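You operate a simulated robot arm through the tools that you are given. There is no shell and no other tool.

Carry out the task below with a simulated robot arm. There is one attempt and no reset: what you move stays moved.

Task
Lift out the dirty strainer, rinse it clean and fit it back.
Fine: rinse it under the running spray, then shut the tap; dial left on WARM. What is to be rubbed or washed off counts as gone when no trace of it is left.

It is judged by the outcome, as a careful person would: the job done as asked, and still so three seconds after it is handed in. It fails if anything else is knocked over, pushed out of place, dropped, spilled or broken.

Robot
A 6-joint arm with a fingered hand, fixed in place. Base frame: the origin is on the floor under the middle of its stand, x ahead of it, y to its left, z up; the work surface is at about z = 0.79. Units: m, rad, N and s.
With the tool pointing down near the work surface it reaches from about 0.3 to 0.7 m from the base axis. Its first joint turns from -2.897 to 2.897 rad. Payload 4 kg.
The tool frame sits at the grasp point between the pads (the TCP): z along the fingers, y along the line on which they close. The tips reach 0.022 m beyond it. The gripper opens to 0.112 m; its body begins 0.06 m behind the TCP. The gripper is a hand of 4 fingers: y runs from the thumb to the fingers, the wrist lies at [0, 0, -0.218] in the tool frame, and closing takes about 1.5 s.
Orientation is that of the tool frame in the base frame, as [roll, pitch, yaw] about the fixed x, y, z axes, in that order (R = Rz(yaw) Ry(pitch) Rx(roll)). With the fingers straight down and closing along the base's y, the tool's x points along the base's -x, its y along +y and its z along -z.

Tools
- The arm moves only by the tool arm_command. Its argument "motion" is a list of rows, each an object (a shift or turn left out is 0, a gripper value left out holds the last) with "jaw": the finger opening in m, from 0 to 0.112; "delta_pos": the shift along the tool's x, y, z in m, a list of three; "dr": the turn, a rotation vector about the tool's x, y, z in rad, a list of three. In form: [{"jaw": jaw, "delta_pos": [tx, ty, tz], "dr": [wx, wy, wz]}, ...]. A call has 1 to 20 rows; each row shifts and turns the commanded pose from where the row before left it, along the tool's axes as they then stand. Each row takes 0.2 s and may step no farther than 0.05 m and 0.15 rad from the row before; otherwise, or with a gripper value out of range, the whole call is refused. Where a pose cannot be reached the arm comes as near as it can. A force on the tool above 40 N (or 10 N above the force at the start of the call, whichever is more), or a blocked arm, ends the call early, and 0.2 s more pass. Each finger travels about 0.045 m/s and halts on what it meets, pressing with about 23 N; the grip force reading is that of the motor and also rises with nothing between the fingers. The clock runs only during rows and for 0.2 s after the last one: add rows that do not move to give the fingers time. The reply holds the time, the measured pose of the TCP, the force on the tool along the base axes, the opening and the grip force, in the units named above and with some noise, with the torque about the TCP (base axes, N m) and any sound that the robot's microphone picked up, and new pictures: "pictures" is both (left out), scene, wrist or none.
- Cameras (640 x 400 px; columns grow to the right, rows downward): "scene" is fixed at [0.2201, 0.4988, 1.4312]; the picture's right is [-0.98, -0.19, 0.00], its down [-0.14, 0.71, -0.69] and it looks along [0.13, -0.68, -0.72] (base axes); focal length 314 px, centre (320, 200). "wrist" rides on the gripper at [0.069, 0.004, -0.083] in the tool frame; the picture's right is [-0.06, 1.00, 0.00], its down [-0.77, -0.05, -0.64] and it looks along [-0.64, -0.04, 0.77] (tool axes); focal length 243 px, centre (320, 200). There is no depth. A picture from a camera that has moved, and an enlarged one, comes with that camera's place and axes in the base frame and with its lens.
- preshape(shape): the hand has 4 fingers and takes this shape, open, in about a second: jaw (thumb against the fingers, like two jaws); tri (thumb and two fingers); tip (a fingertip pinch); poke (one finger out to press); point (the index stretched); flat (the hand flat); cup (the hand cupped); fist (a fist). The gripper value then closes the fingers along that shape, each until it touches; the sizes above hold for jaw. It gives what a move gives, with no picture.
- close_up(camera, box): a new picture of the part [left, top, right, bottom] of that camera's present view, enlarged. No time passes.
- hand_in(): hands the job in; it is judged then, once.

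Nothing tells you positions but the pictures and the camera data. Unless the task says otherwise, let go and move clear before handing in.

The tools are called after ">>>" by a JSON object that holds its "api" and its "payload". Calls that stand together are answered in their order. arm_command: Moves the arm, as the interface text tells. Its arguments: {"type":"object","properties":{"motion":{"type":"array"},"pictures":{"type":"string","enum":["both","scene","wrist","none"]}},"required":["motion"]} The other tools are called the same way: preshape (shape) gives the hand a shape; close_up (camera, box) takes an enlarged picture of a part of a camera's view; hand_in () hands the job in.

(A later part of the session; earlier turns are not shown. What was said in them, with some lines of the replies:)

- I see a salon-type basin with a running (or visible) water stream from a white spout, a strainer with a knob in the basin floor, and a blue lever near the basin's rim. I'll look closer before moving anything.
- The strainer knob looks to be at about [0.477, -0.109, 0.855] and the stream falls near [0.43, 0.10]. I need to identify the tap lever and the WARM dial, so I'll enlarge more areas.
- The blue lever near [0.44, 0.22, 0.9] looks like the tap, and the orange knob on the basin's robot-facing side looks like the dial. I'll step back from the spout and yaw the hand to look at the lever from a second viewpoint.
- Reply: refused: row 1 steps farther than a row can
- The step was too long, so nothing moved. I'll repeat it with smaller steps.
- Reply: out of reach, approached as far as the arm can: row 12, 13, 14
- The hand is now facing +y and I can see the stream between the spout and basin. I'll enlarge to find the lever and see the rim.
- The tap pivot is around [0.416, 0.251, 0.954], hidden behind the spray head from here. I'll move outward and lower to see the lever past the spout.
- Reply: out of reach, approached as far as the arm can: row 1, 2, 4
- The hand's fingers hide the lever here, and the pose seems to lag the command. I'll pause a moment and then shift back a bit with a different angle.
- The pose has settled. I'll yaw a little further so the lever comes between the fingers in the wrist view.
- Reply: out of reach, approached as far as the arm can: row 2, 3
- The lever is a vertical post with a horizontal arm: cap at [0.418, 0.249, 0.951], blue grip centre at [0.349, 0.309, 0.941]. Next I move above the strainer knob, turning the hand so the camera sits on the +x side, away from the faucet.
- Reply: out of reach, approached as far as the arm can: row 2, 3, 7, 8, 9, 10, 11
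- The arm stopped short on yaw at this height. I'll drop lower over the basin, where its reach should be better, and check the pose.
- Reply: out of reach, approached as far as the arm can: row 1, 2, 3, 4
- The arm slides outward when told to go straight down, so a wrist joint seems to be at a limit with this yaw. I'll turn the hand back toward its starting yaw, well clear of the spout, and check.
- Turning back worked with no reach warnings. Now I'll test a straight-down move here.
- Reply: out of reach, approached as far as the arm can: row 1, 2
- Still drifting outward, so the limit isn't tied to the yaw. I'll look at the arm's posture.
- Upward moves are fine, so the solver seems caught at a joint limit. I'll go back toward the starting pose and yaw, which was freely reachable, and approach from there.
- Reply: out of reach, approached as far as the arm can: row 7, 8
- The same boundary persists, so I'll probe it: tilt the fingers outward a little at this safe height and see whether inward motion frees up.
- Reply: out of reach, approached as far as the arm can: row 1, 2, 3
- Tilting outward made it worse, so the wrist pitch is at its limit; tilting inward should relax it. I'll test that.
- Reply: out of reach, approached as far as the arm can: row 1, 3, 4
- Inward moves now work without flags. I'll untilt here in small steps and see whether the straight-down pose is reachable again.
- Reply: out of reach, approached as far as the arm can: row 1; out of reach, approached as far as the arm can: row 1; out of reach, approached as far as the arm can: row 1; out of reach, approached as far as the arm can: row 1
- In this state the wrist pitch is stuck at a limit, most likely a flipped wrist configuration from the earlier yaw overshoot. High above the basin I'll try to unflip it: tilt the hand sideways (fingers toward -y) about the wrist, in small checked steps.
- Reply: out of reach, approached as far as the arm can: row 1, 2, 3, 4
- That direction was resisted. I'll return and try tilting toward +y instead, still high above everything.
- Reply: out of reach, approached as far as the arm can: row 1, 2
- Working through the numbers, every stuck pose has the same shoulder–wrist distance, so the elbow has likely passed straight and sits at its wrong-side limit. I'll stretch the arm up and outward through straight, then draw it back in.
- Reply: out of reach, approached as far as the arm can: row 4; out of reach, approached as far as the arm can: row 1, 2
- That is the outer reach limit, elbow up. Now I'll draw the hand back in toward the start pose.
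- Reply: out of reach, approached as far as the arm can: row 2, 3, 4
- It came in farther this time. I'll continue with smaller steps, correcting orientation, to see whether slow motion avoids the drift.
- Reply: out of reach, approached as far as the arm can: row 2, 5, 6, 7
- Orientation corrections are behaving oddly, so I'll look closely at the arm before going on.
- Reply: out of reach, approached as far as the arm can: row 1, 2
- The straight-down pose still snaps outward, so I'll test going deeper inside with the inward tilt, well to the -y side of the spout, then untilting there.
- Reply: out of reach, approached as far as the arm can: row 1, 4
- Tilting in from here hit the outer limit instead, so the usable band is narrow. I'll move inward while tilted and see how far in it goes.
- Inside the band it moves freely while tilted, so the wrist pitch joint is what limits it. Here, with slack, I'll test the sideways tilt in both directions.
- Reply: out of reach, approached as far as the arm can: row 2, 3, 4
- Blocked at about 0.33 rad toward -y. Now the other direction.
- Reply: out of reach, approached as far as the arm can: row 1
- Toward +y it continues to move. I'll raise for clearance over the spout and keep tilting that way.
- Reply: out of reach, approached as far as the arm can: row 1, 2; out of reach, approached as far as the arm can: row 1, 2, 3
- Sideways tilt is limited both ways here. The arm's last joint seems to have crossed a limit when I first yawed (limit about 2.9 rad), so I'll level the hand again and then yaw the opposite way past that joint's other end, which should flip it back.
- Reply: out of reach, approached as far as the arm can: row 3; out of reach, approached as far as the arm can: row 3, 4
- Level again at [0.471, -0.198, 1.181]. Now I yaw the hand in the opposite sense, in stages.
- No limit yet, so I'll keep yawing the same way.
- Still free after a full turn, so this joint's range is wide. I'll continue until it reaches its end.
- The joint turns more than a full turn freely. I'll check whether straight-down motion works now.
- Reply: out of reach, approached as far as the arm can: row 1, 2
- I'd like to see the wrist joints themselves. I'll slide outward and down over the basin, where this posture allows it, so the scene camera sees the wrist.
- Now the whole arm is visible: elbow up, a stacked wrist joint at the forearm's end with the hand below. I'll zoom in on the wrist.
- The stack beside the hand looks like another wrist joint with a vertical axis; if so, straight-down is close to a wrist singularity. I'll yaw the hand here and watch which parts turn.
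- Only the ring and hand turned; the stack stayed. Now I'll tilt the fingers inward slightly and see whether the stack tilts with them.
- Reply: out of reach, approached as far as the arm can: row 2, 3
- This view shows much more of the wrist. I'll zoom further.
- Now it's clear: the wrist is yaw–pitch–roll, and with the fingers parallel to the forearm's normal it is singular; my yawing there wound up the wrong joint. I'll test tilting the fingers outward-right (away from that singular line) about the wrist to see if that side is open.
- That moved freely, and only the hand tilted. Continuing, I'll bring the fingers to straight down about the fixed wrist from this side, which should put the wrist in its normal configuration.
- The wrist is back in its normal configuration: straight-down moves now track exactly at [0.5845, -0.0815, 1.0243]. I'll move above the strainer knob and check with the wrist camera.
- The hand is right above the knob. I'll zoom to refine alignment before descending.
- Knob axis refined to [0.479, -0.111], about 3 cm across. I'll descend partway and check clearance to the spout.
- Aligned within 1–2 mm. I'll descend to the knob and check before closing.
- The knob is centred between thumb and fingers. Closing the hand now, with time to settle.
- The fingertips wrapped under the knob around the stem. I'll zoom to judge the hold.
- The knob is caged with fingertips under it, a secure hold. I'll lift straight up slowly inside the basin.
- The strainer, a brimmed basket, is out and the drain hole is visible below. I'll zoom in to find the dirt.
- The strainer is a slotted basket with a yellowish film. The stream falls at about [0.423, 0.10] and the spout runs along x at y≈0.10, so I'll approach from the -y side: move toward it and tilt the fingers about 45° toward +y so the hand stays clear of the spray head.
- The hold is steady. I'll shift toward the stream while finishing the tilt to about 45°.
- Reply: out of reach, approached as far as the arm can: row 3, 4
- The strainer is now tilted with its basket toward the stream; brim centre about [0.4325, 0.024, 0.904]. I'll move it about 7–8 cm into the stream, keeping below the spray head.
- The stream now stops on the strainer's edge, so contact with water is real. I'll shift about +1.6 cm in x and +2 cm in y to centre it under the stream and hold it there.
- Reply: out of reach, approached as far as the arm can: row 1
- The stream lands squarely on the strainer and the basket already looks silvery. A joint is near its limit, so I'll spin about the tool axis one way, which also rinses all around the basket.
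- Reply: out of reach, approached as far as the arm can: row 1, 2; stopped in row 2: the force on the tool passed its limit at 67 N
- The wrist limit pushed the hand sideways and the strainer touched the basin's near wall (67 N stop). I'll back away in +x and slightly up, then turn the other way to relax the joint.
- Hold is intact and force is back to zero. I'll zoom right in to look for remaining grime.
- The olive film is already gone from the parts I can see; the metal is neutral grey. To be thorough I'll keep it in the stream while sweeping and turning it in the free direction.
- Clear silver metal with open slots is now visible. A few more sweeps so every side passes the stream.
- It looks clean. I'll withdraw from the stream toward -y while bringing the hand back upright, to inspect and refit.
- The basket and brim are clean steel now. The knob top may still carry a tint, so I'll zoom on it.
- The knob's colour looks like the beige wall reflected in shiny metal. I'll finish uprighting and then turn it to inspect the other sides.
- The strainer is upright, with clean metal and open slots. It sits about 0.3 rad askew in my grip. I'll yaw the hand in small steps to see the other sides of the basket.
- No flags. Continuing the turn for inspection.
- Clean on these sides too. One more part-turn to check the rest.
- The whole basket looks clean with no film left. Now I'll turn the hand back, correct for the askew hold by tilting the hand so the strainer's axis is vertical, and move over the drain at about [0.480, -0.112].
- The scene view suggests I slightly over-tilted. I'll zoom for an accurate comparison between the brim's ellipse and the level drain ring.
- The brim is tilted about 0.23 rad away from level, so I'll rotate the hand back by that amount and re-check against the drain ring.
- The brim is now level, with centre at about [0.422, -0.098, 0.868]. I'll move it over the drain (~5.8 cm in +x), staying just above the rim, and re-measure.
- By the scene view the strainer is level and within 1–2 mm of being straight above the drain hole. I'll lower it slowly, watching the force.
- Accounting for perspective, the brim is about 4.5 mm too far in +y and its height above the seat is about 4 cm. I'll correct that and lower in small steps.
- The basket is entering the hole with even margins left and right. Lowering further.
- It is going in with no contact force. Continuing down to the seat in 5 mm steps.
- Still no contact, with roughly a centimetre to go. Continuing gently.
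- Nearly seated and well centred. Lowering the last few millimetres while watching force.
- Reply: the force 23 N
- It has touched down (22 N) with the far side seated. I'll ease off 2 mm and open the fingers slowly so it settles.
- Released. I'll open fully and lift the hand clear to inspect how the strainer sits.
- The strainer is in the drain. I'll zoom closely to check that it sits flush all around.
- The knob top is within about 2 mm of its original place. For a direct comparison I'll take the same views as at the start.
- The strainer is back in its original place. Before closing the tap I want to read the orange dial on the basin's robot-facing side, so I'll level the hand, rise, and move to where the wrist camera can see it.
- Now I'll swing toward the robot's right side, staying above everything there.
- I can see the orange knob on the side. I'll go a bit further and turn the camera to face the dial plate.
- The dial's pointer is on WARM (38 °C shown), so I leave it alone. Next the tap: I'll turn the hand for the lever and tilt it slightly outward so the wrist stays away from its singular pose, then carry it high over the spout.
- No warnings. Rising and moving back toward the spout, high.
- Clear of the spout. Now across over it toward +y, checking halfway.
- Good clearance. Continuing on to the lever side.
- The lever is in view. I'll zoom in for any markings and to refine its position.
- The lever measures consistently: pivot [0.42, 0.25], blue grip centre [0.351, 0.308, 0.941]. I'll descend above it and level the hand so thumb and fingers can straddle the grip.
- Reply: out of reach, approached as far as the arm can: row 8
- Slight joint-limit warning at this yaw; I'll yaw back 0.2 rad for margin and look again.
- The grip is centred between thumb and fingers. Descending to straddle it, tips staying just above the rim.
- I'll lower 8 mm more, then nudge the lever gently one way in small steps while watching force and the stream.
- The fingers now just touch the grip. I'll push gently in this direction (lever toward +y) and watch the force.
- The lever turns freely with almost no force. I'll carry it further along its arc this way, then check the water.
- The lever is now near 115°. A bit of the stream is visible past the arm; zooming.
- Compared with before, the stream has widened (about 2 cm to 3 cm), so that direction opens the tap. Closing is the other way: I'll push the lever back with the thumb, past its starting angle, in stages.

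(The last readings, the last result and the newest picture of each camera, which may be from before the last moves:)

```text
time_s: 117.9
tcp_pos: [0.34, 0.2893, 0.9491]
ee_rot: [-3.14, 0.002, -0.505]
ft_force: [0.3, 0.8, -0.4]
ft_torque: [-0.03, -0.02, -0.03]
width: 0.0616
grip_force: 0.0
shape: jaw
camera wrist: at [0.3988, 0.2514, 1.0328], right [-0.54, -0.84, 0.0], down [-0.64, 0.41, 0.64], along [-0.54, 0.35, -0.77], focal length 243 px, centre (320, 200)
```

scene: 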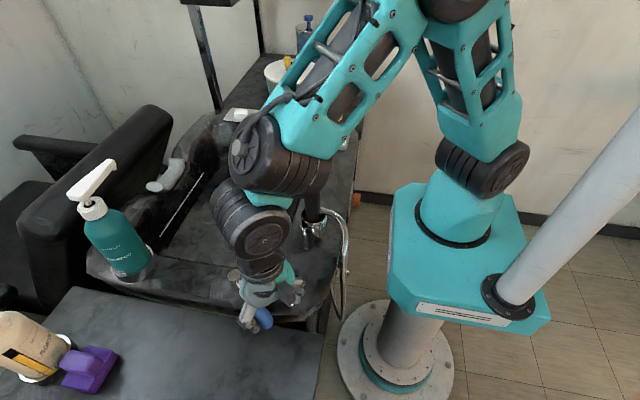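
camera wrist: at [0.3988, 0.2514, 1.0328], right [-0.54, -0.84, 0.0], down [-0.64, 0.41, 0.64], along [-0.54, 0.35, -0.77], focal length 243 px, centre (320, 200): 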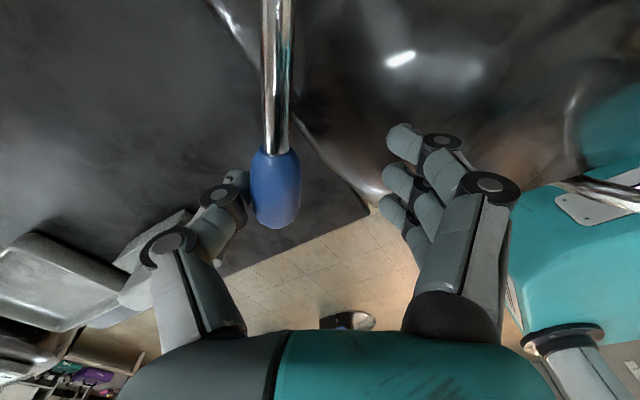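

Thumb is on the grip at the original angle. Pushing it further toward the closed side.

>>> {"api": "arm_command", "payload": {"motion": [{"delta_pos": [-0.0042, 0.0142, 0]}, {"delta_pos": [-0.0042, 0.0142, 0]}, {}], "pictures": "both"}}

```text
time_s: 118.7
tcp_pos: [0.3183, 0.2691, 0.9483]
ee_rot: [-3.139, 0.004, -0.505]
ft_force: [0.6, -0.2, 0.4]
ft_torque: [-0.02, 0.01, 0.0]
width: 0.0612
grip_force: 0.1
shape: jaw
camera wrist: at [0.3772, 0.2312, 1.032], right [-0.54, -0.84, 0.0], down [-0.64, 0.41, 0.64], along [-0.54, 0.35, -0.77], focal length 243 px, centre (320, 200)
```

scene: 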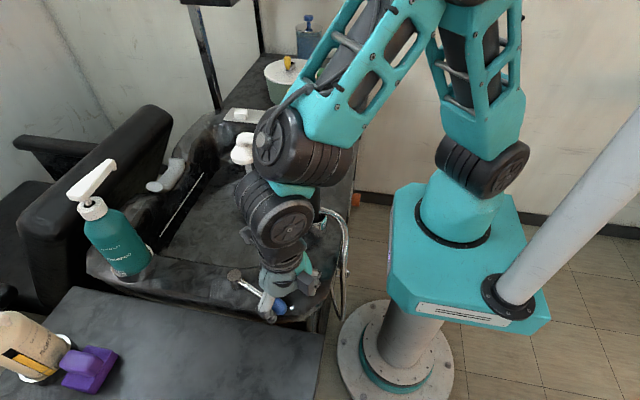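
wrist: 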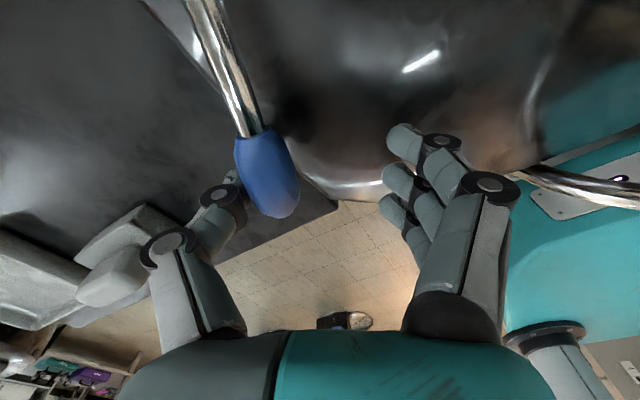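

The lever moved on smoothly. I'll check the stream and the wrist's clearance to the spout.

>>> {"api": "close_up", "payload": {"camera": "scene", "box": [210, 100, 370, 260]}}

>>> {"api": "close_up", "payload": {"camera": "scene", "box": [210, 240, 330, 340]}}

```text
2.50 times, centred on (290, 180) of scene
camera zoom: at [0.2201, 0.4988, 1.4312], right [-0.98, -0.19, 0.0], down [-0.14, 0.71, -0.69], along [0.13, -0.68, -0.72], focal length 785 px, centre (395, 250)
```

zoom: 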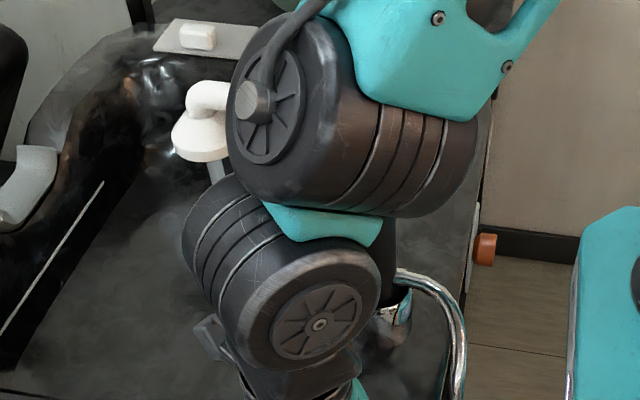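

```text
4.00 times, centred on (270, 290) of scene
camera zoom: at [0.2201, 0.4988, 1.4312], right [-0.98, -0.19, 0.0], down [-0.14, 0.71, -0.69], along [0.13, -0.68, -0.72], focal length 1256 px, centre (520, -160)
```

zoom: 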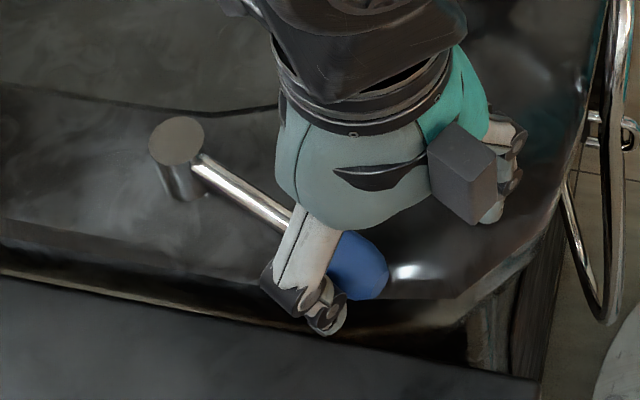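

The lever is at about 160° and the stream near the spray head looks thinner, so this is the closing direction. Clearance is fine; pushing on.

>>> {"api": "arm_command", "payload": {"motion": [{"delta_pos": [0.001, 0.0122, 0]}, {"delta_pos": [0.001, 0.0122, 0]}, {}], "pictures": "both"}}

>>> {"api": "close_up", "payload": {"camera": "scene", "box": [210, 120, 370, 260]}}

```text
time_s: 119.5
tcp_pos: [0.3085, 0.2461, 0.9491]
ee_rot: [3.141, 0.003, -0.505]
ft_force: [0.3, -0.1, -0.3]
ft_torque: [0.02, 0.0, -0.01]
width: 0.0614
grip_force: 0.1
shape: jaw
camera wrist: at [0.3672, 0.2086, 1.0322], right [-0.54, -0.84, 0.0], down [-0.64, 0.41, 0.64], along [-0.54, 0.35, -0.77], focal length 243 px, centre (320, 200)
```

scene: 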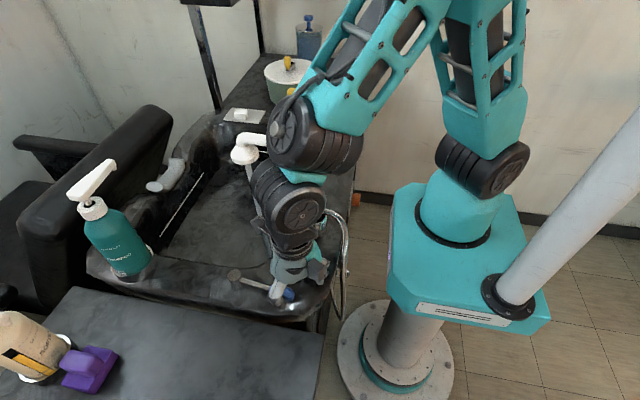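
wrist: 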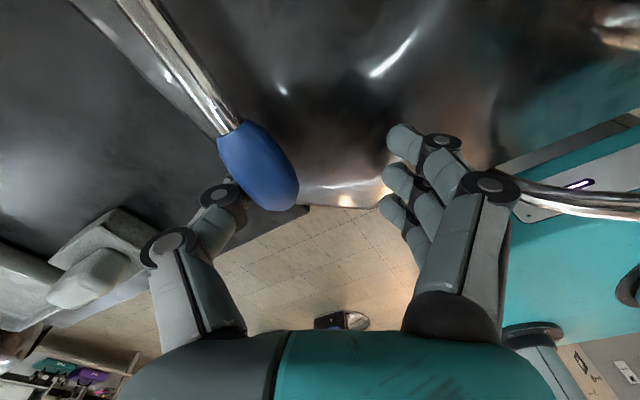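

```text
2.86 times, centred on (290, 190) of scene
camera zoom: at [0.2201, 0.4988, 1.4312], right [-0.98, -0.19, 0.0], down [-0.14, 0.71, -0.69], along [0.13, -0.68, -0.72], focal length 897 px, centre (406, 229)
```

zoom: 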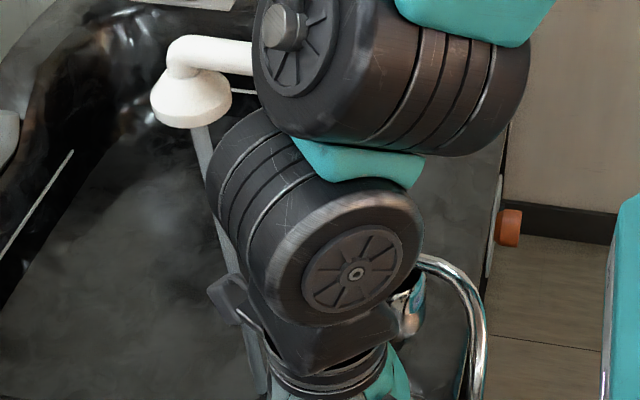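

The stream is now about half its original width, so it's closing. Continuing the push along the arc.

>>> {"api": "arm_command", "payload": {"motion": [{"delta_pos": [0.0034, 0.0112, 0]}, {"delta_pos": [0.0034, 0.0112, 0]}, {}], "pictures": "both"}}

>>> {"api": "close_up", "payload": {"camera": "scene", "box": [200, 130, 320, 330]}}

```text
time_s: 120.3
tcp_pos: [0.3034, 0.2248, 0.9488]
ee_rot: [-3.14, 0.003, -0.503]
ft_force: [-4.1, 12.5, 0.8]
ft_torque: [0.04, 0.05, 0.45]
width: 0.0637
grip_force: 0.0
shape: jaw
camera wrist: at [0.3626, 0.1876, 1.0322], right [-0.54, -0.84, 0.0], down [-0.65, 0.41, 0.64], along [-0.54, 0.35, -0.76], focal length 243 px, centre (320, 200)
```

scene: 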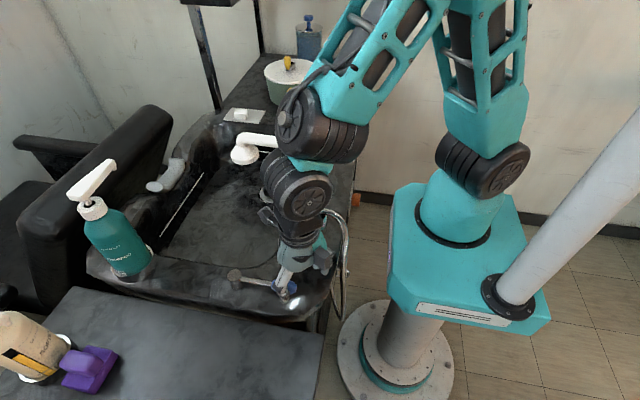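
wrist: 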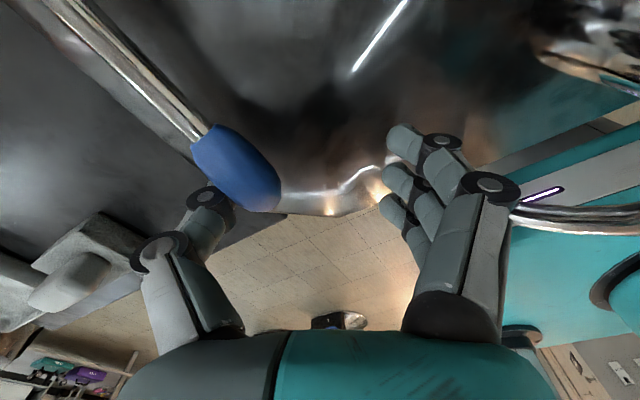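

```text
2.00 times, centred on (260, 230) of scene
camera zoom: at [0.2201, 0.4988, 1.4312], right [-0.98, -0.19, 0.0], down [-0.14, 0.71, -0.69], along [0.13, -0.68, -0.72], focal length 628 px, centre (440, 140)
```

zoom: 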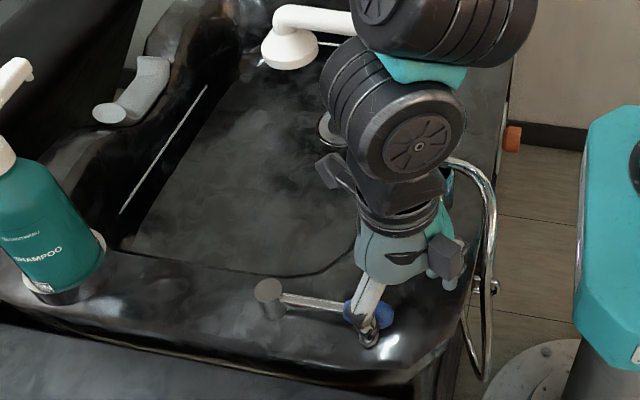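

The stream has stopped and the lever has met its end stop (12 N), so the tap is shut. I'll back the thumb off the grip and check the spray head.

>>> {"api": "arm_command", "payload": {"motion": [{"delta_pos": [-0.003, -0.0115, 0]}, {"delta_pos": [-0.002, -0.008, 0]}, {}], "pictures": "both"}}

>>> {"api": "close_up", "payload": {"camera": "scene", "box": [210, 130, 300, 250]}}

```text
time_s: 121.1
tcp_pos: [0.3074, 0.2435, 0.9504]
ee_rot: [-3.14, 0.003, -0.507]
ft_force: [0.0, -1.4, 0.4]
ft_torque: [0.01, -0.03, 0.01]
width: 0.0605
grip_force: 0.0
shape: jaw
camera wrist: at [0.3676, 0.206, 1.0328], right [-0.54, -0.84, 0.0], down [-0.64, 0.41, 0.64], along [-0.54, 0.35, -0.77], focal length 243 px, centre (320, 200)
```

scene: 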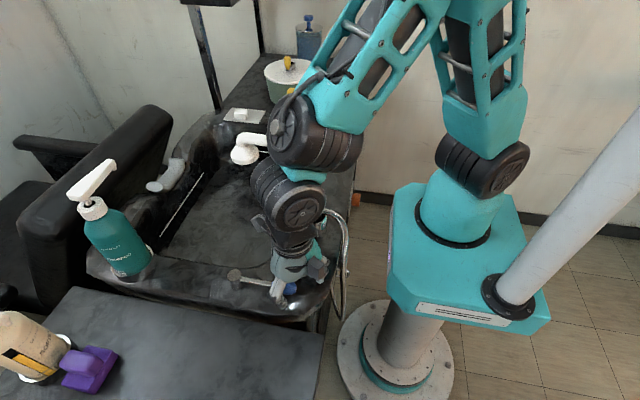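
wrist: 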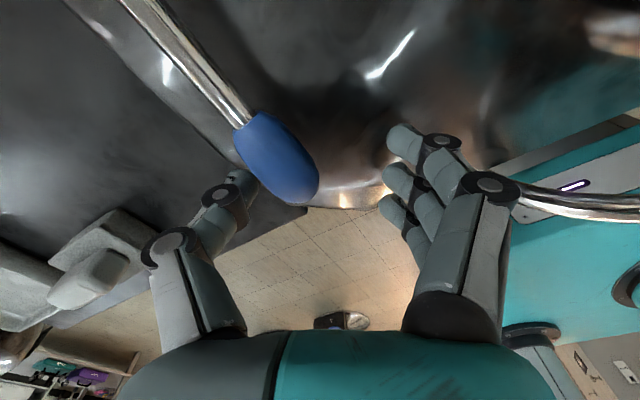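

```text
3.33 times, centred on (255, 190) of scene
camera zoom: at [0.2201, 0.4988, 1.4312], right [-0.98, -0.19, 0.0], down [-0.14, 0.71, -0.69], along [0.13, -0.68, -0.72], focal length 1046 px, centre (537, 233)
```

zoom: 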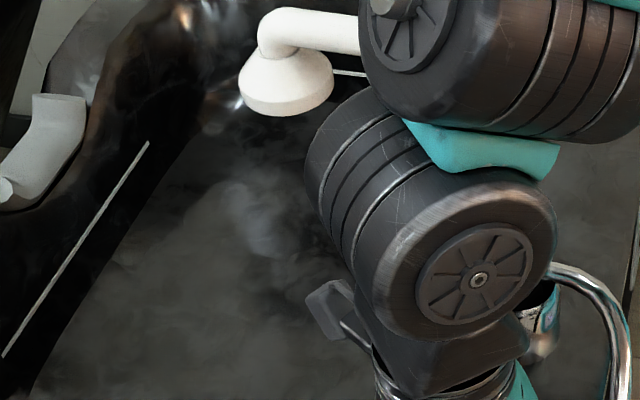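

The spray head is dry and the thumb is clear of the grip. Lifting straight up away from the lever.

>>> {"api": "arm_command", "payload": {"motion": [{"delta_pos": [0, 0, -0.03]}, {"delta_pos": [0, 0, -0.03]}, {"delta_pos": [0, 0, -0.03]}, {"delta_pos": [0, 0, -0.03]}, {}], "pictures": "both"}}

```text
time_s: 122.3
tcp_pos: [0.3103, 0.2456, 1.0715]
ee_rot: [-3.142, 0.001, -0.504]
ft_force: [0.6, 0.3, 0.1]
ft_torque: [0.02, 0.0, 0.04]
width: 0.0605
grip_force: 0.0
shape: jaw
camera wrist: at [0.3685, 0.2076, 1.1537], right [-0.54, -0.84, 0.0], down [-0.64, 0.41, 0.64], along [-0.54, 0.35, -0.77], focal length 243 px, centre (320, 200)
```

scene: 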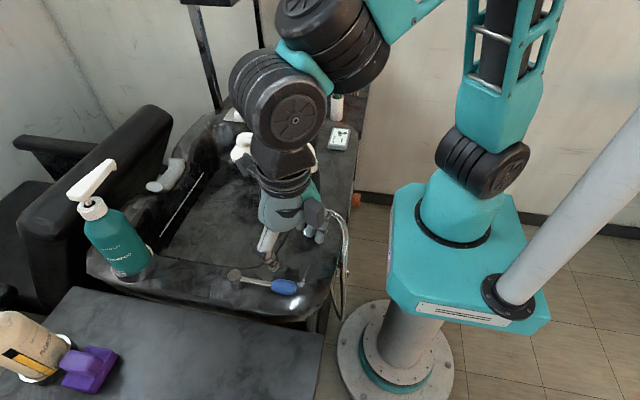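
wrist: 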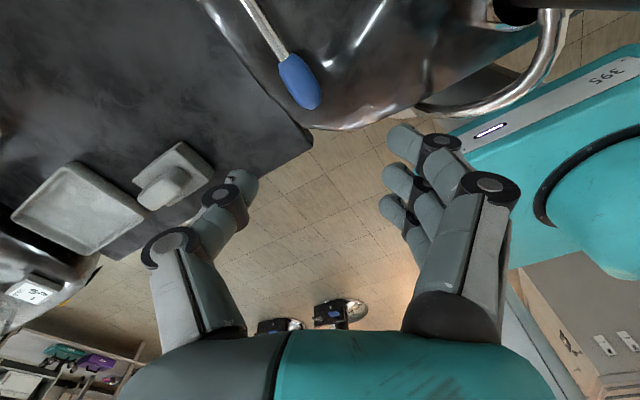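

Now I'll go back over the spout the same way: tilt slightly outward, rise, and cross to the -y side, so I can inspect the strainer unobstructed.

>>> {"api": "arm_command", "payload": {"motion": [{"dr": [0.0563, 0.1022, 0]}, {"dr": [0.0563, 0.1022, 0]}, {"dr": [0.0563, 0.1022, 0]}, {"delta_pos": [0.0151, -0.0084, -0.0299]}, {"delta_pos": [0.0151, -0.0084, -0.0299]}, {"delta_pos": [0.0151, -0.0084, -0.0299]}, {"delta_pos": [0.0151, -0.0084, -0.0299]}, {"delta_pos": [0.0151, -0.0084, -0.0299]}, {}], "pictures": "scene"}}

```text
time_s: 124.3
tcp_pos: [0.3395, 0.242, 1.242]
ee_rot: [-2.965, -0.305, -0.532]
ft_force: [0.3, 0.6, -0.4]
ft_torque: [0.03, 0.04, -0.05]
width: 0.0605
grip_force: 0.0
shape: jaw
```

scene: 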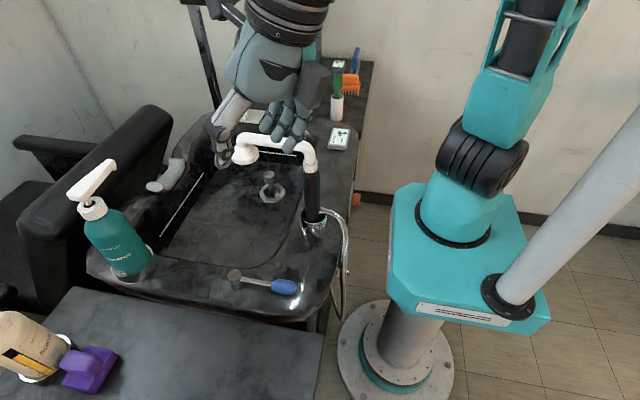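

The stream is off, the lever lies along the rim, and the strainer is visible. I'll zoom on the strainer and spray head without the stream in the way.

>>> {"api": "close_up", "payload": {"camera": "scene", "box": [250, 160, 298, 206]}}

>>> {"api": "close_up", "payload": {"camera": "scene", "box": [200, 120, 360, 320]}}

```text
8.70 times, centred on (274, 183) of scene
camera zoom: at [0.2201, 0.4988, 1.4312], right [-0.98, -0.19, 0.0], down [-0.14, 0.71, -0.69], along [0.13, -0.68, -0.72], focal length 2729 px, centre (720, 348)
```

zoom: 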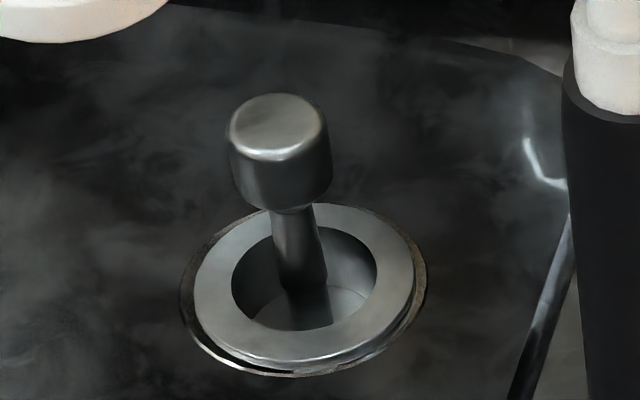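

```text
2.00 times, centred on (280, 220) of scene
camera zoom: at [0.2201, 0.4988, 1.4312], right [-0.98, -0.19, 0.0], down [-0.14, 0.71, -0.69], along [0.13, -0.68, -0.72], focal length 628 px, centre (400, 160)
```

zoom: 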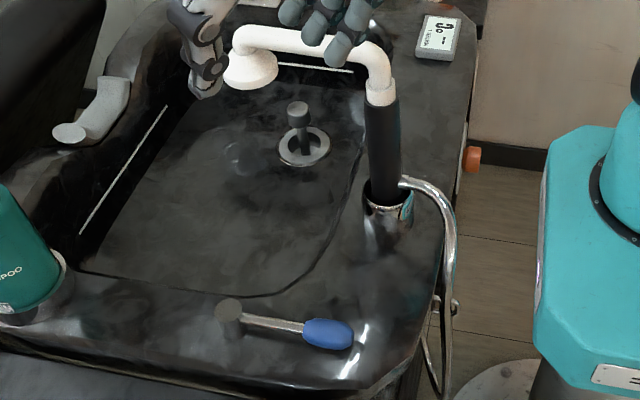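

The strainer sits centred and upright in its ring, the stream is off. A final look at the display, spray head and dial.

>>> {"api": "close_up", "payload": {"camera": "scene", "box": [320, 115, 370, 215]}}

>>> {"api": "close_up", "payload": {"camera": "scene", "box": [215, 130, 285, 260]}}

>>> {"api": "arm_command", "payload": {"motion": [{}, {}, {}, {}, {}], "pictures": "both"}}

```text
4.00 times, centred on (345, 165) of scene
camera zoom: at [0.2201, 0.4988, 1.4312], right [-0.98, -0.19, 0.0], down [-0.14, 0.71, -0.69], along [0.13, -0.68, -0.72], focal length 1256 px, centre (220, 340)
```

zoom: 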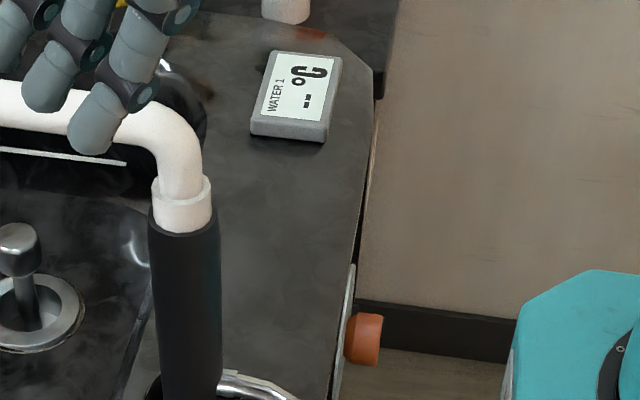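

```text
3.08 times, centred on (250, 195) of scene
camera zoom: at [0.2201, 0.4988, 1.4312], right [-0.98, -0.19, 0.0], down [-0.14, 0.71, -0.69], along [0.13, -0.68, -0.72], focal length 966 px, centre (535, 215)
```

zoom: 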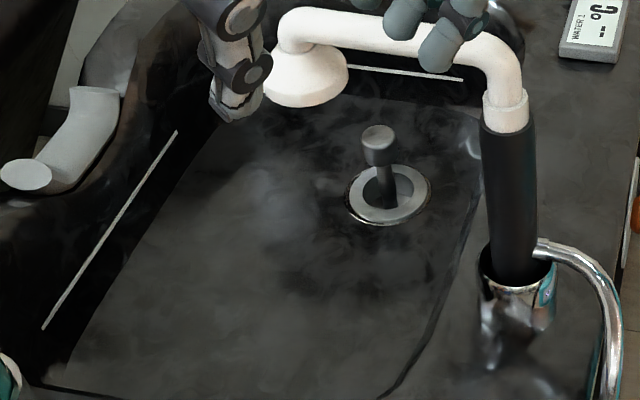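

```text
time_s: 125.5
tcp_pos: [0.34, 0.2418, 1.2409]
ee_rot: [-2.968, -0.304, -0.532]
ft_force: [-0.3, 0.2, 0.0]
ft_torque: [0.01, -0.01, 0.01]
width: 0.0607
grip_force: 0.1
shape: jaw
camera wrist: at [0.3666, 0.2046, 1.3394], right [-0.51, -0.84, -0.19], down [-0.83, 0.41, 0.38], along [-0.25, 0.35, -0.9], focal length 243 px, centre (320, 200)
```

scene: 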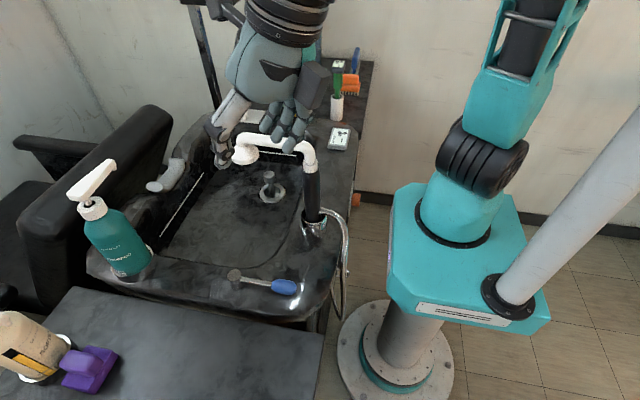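
wrist: 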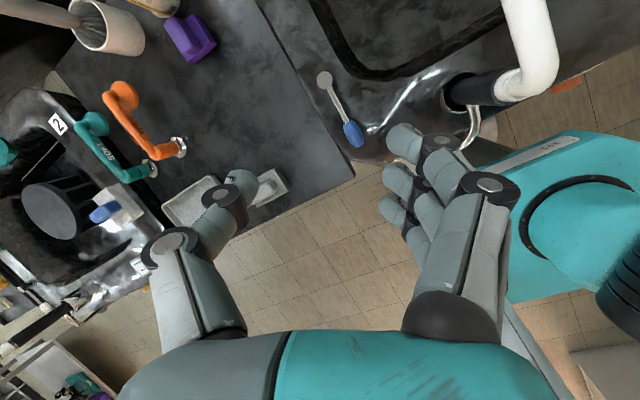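

I lifted the strainer out and rinsed it under the running spray. It is back in the drain, sitting centred and upright. I never saw the underside of its basket, but every side I could see is clean.

I closed the tap lever to its stop: the spray has stopped and the display reads "--". The dial was on WARM when I read it, and I didn't touch it. The hand is empty and well clear, so I'm handing in.

While rinsing, the strainer once bumped the basin wall and the arm stopped at 67 N. I saw no damage.

>>> {"api": "hand_in", "payload": {}}

```text
The job is handed in.
```

I handed the job in with the strainer rinsed and refitted and the tap shut. No result came back, so I can't say how it was judged.

- **Strainer:** I held it under the running spray for about seven seconds, moving and turning it. Every side I could see went from an olive film to bare steel. I never saw the underside of the basket. It is back in the drain, centred and upright to within about 2 mm.
- **Tap:** I first nudged the lever the wrong way, which opened the flow further for a moment. I then closed it to its stop. The spray stopped and the display now reads "--" instead of 38 °C.
- **Dial:** The pointer was on WARM when I read it before closing the tap, and I didn't touch it.
- **Contact:** During the rinse the strainer bumped the basin wall and the arm stopped at 67 N. I saw no damage and kept hold of it. I didn't see anything else moved or knocked over.

The hand is empty and about 0.3 m above the basin rim.
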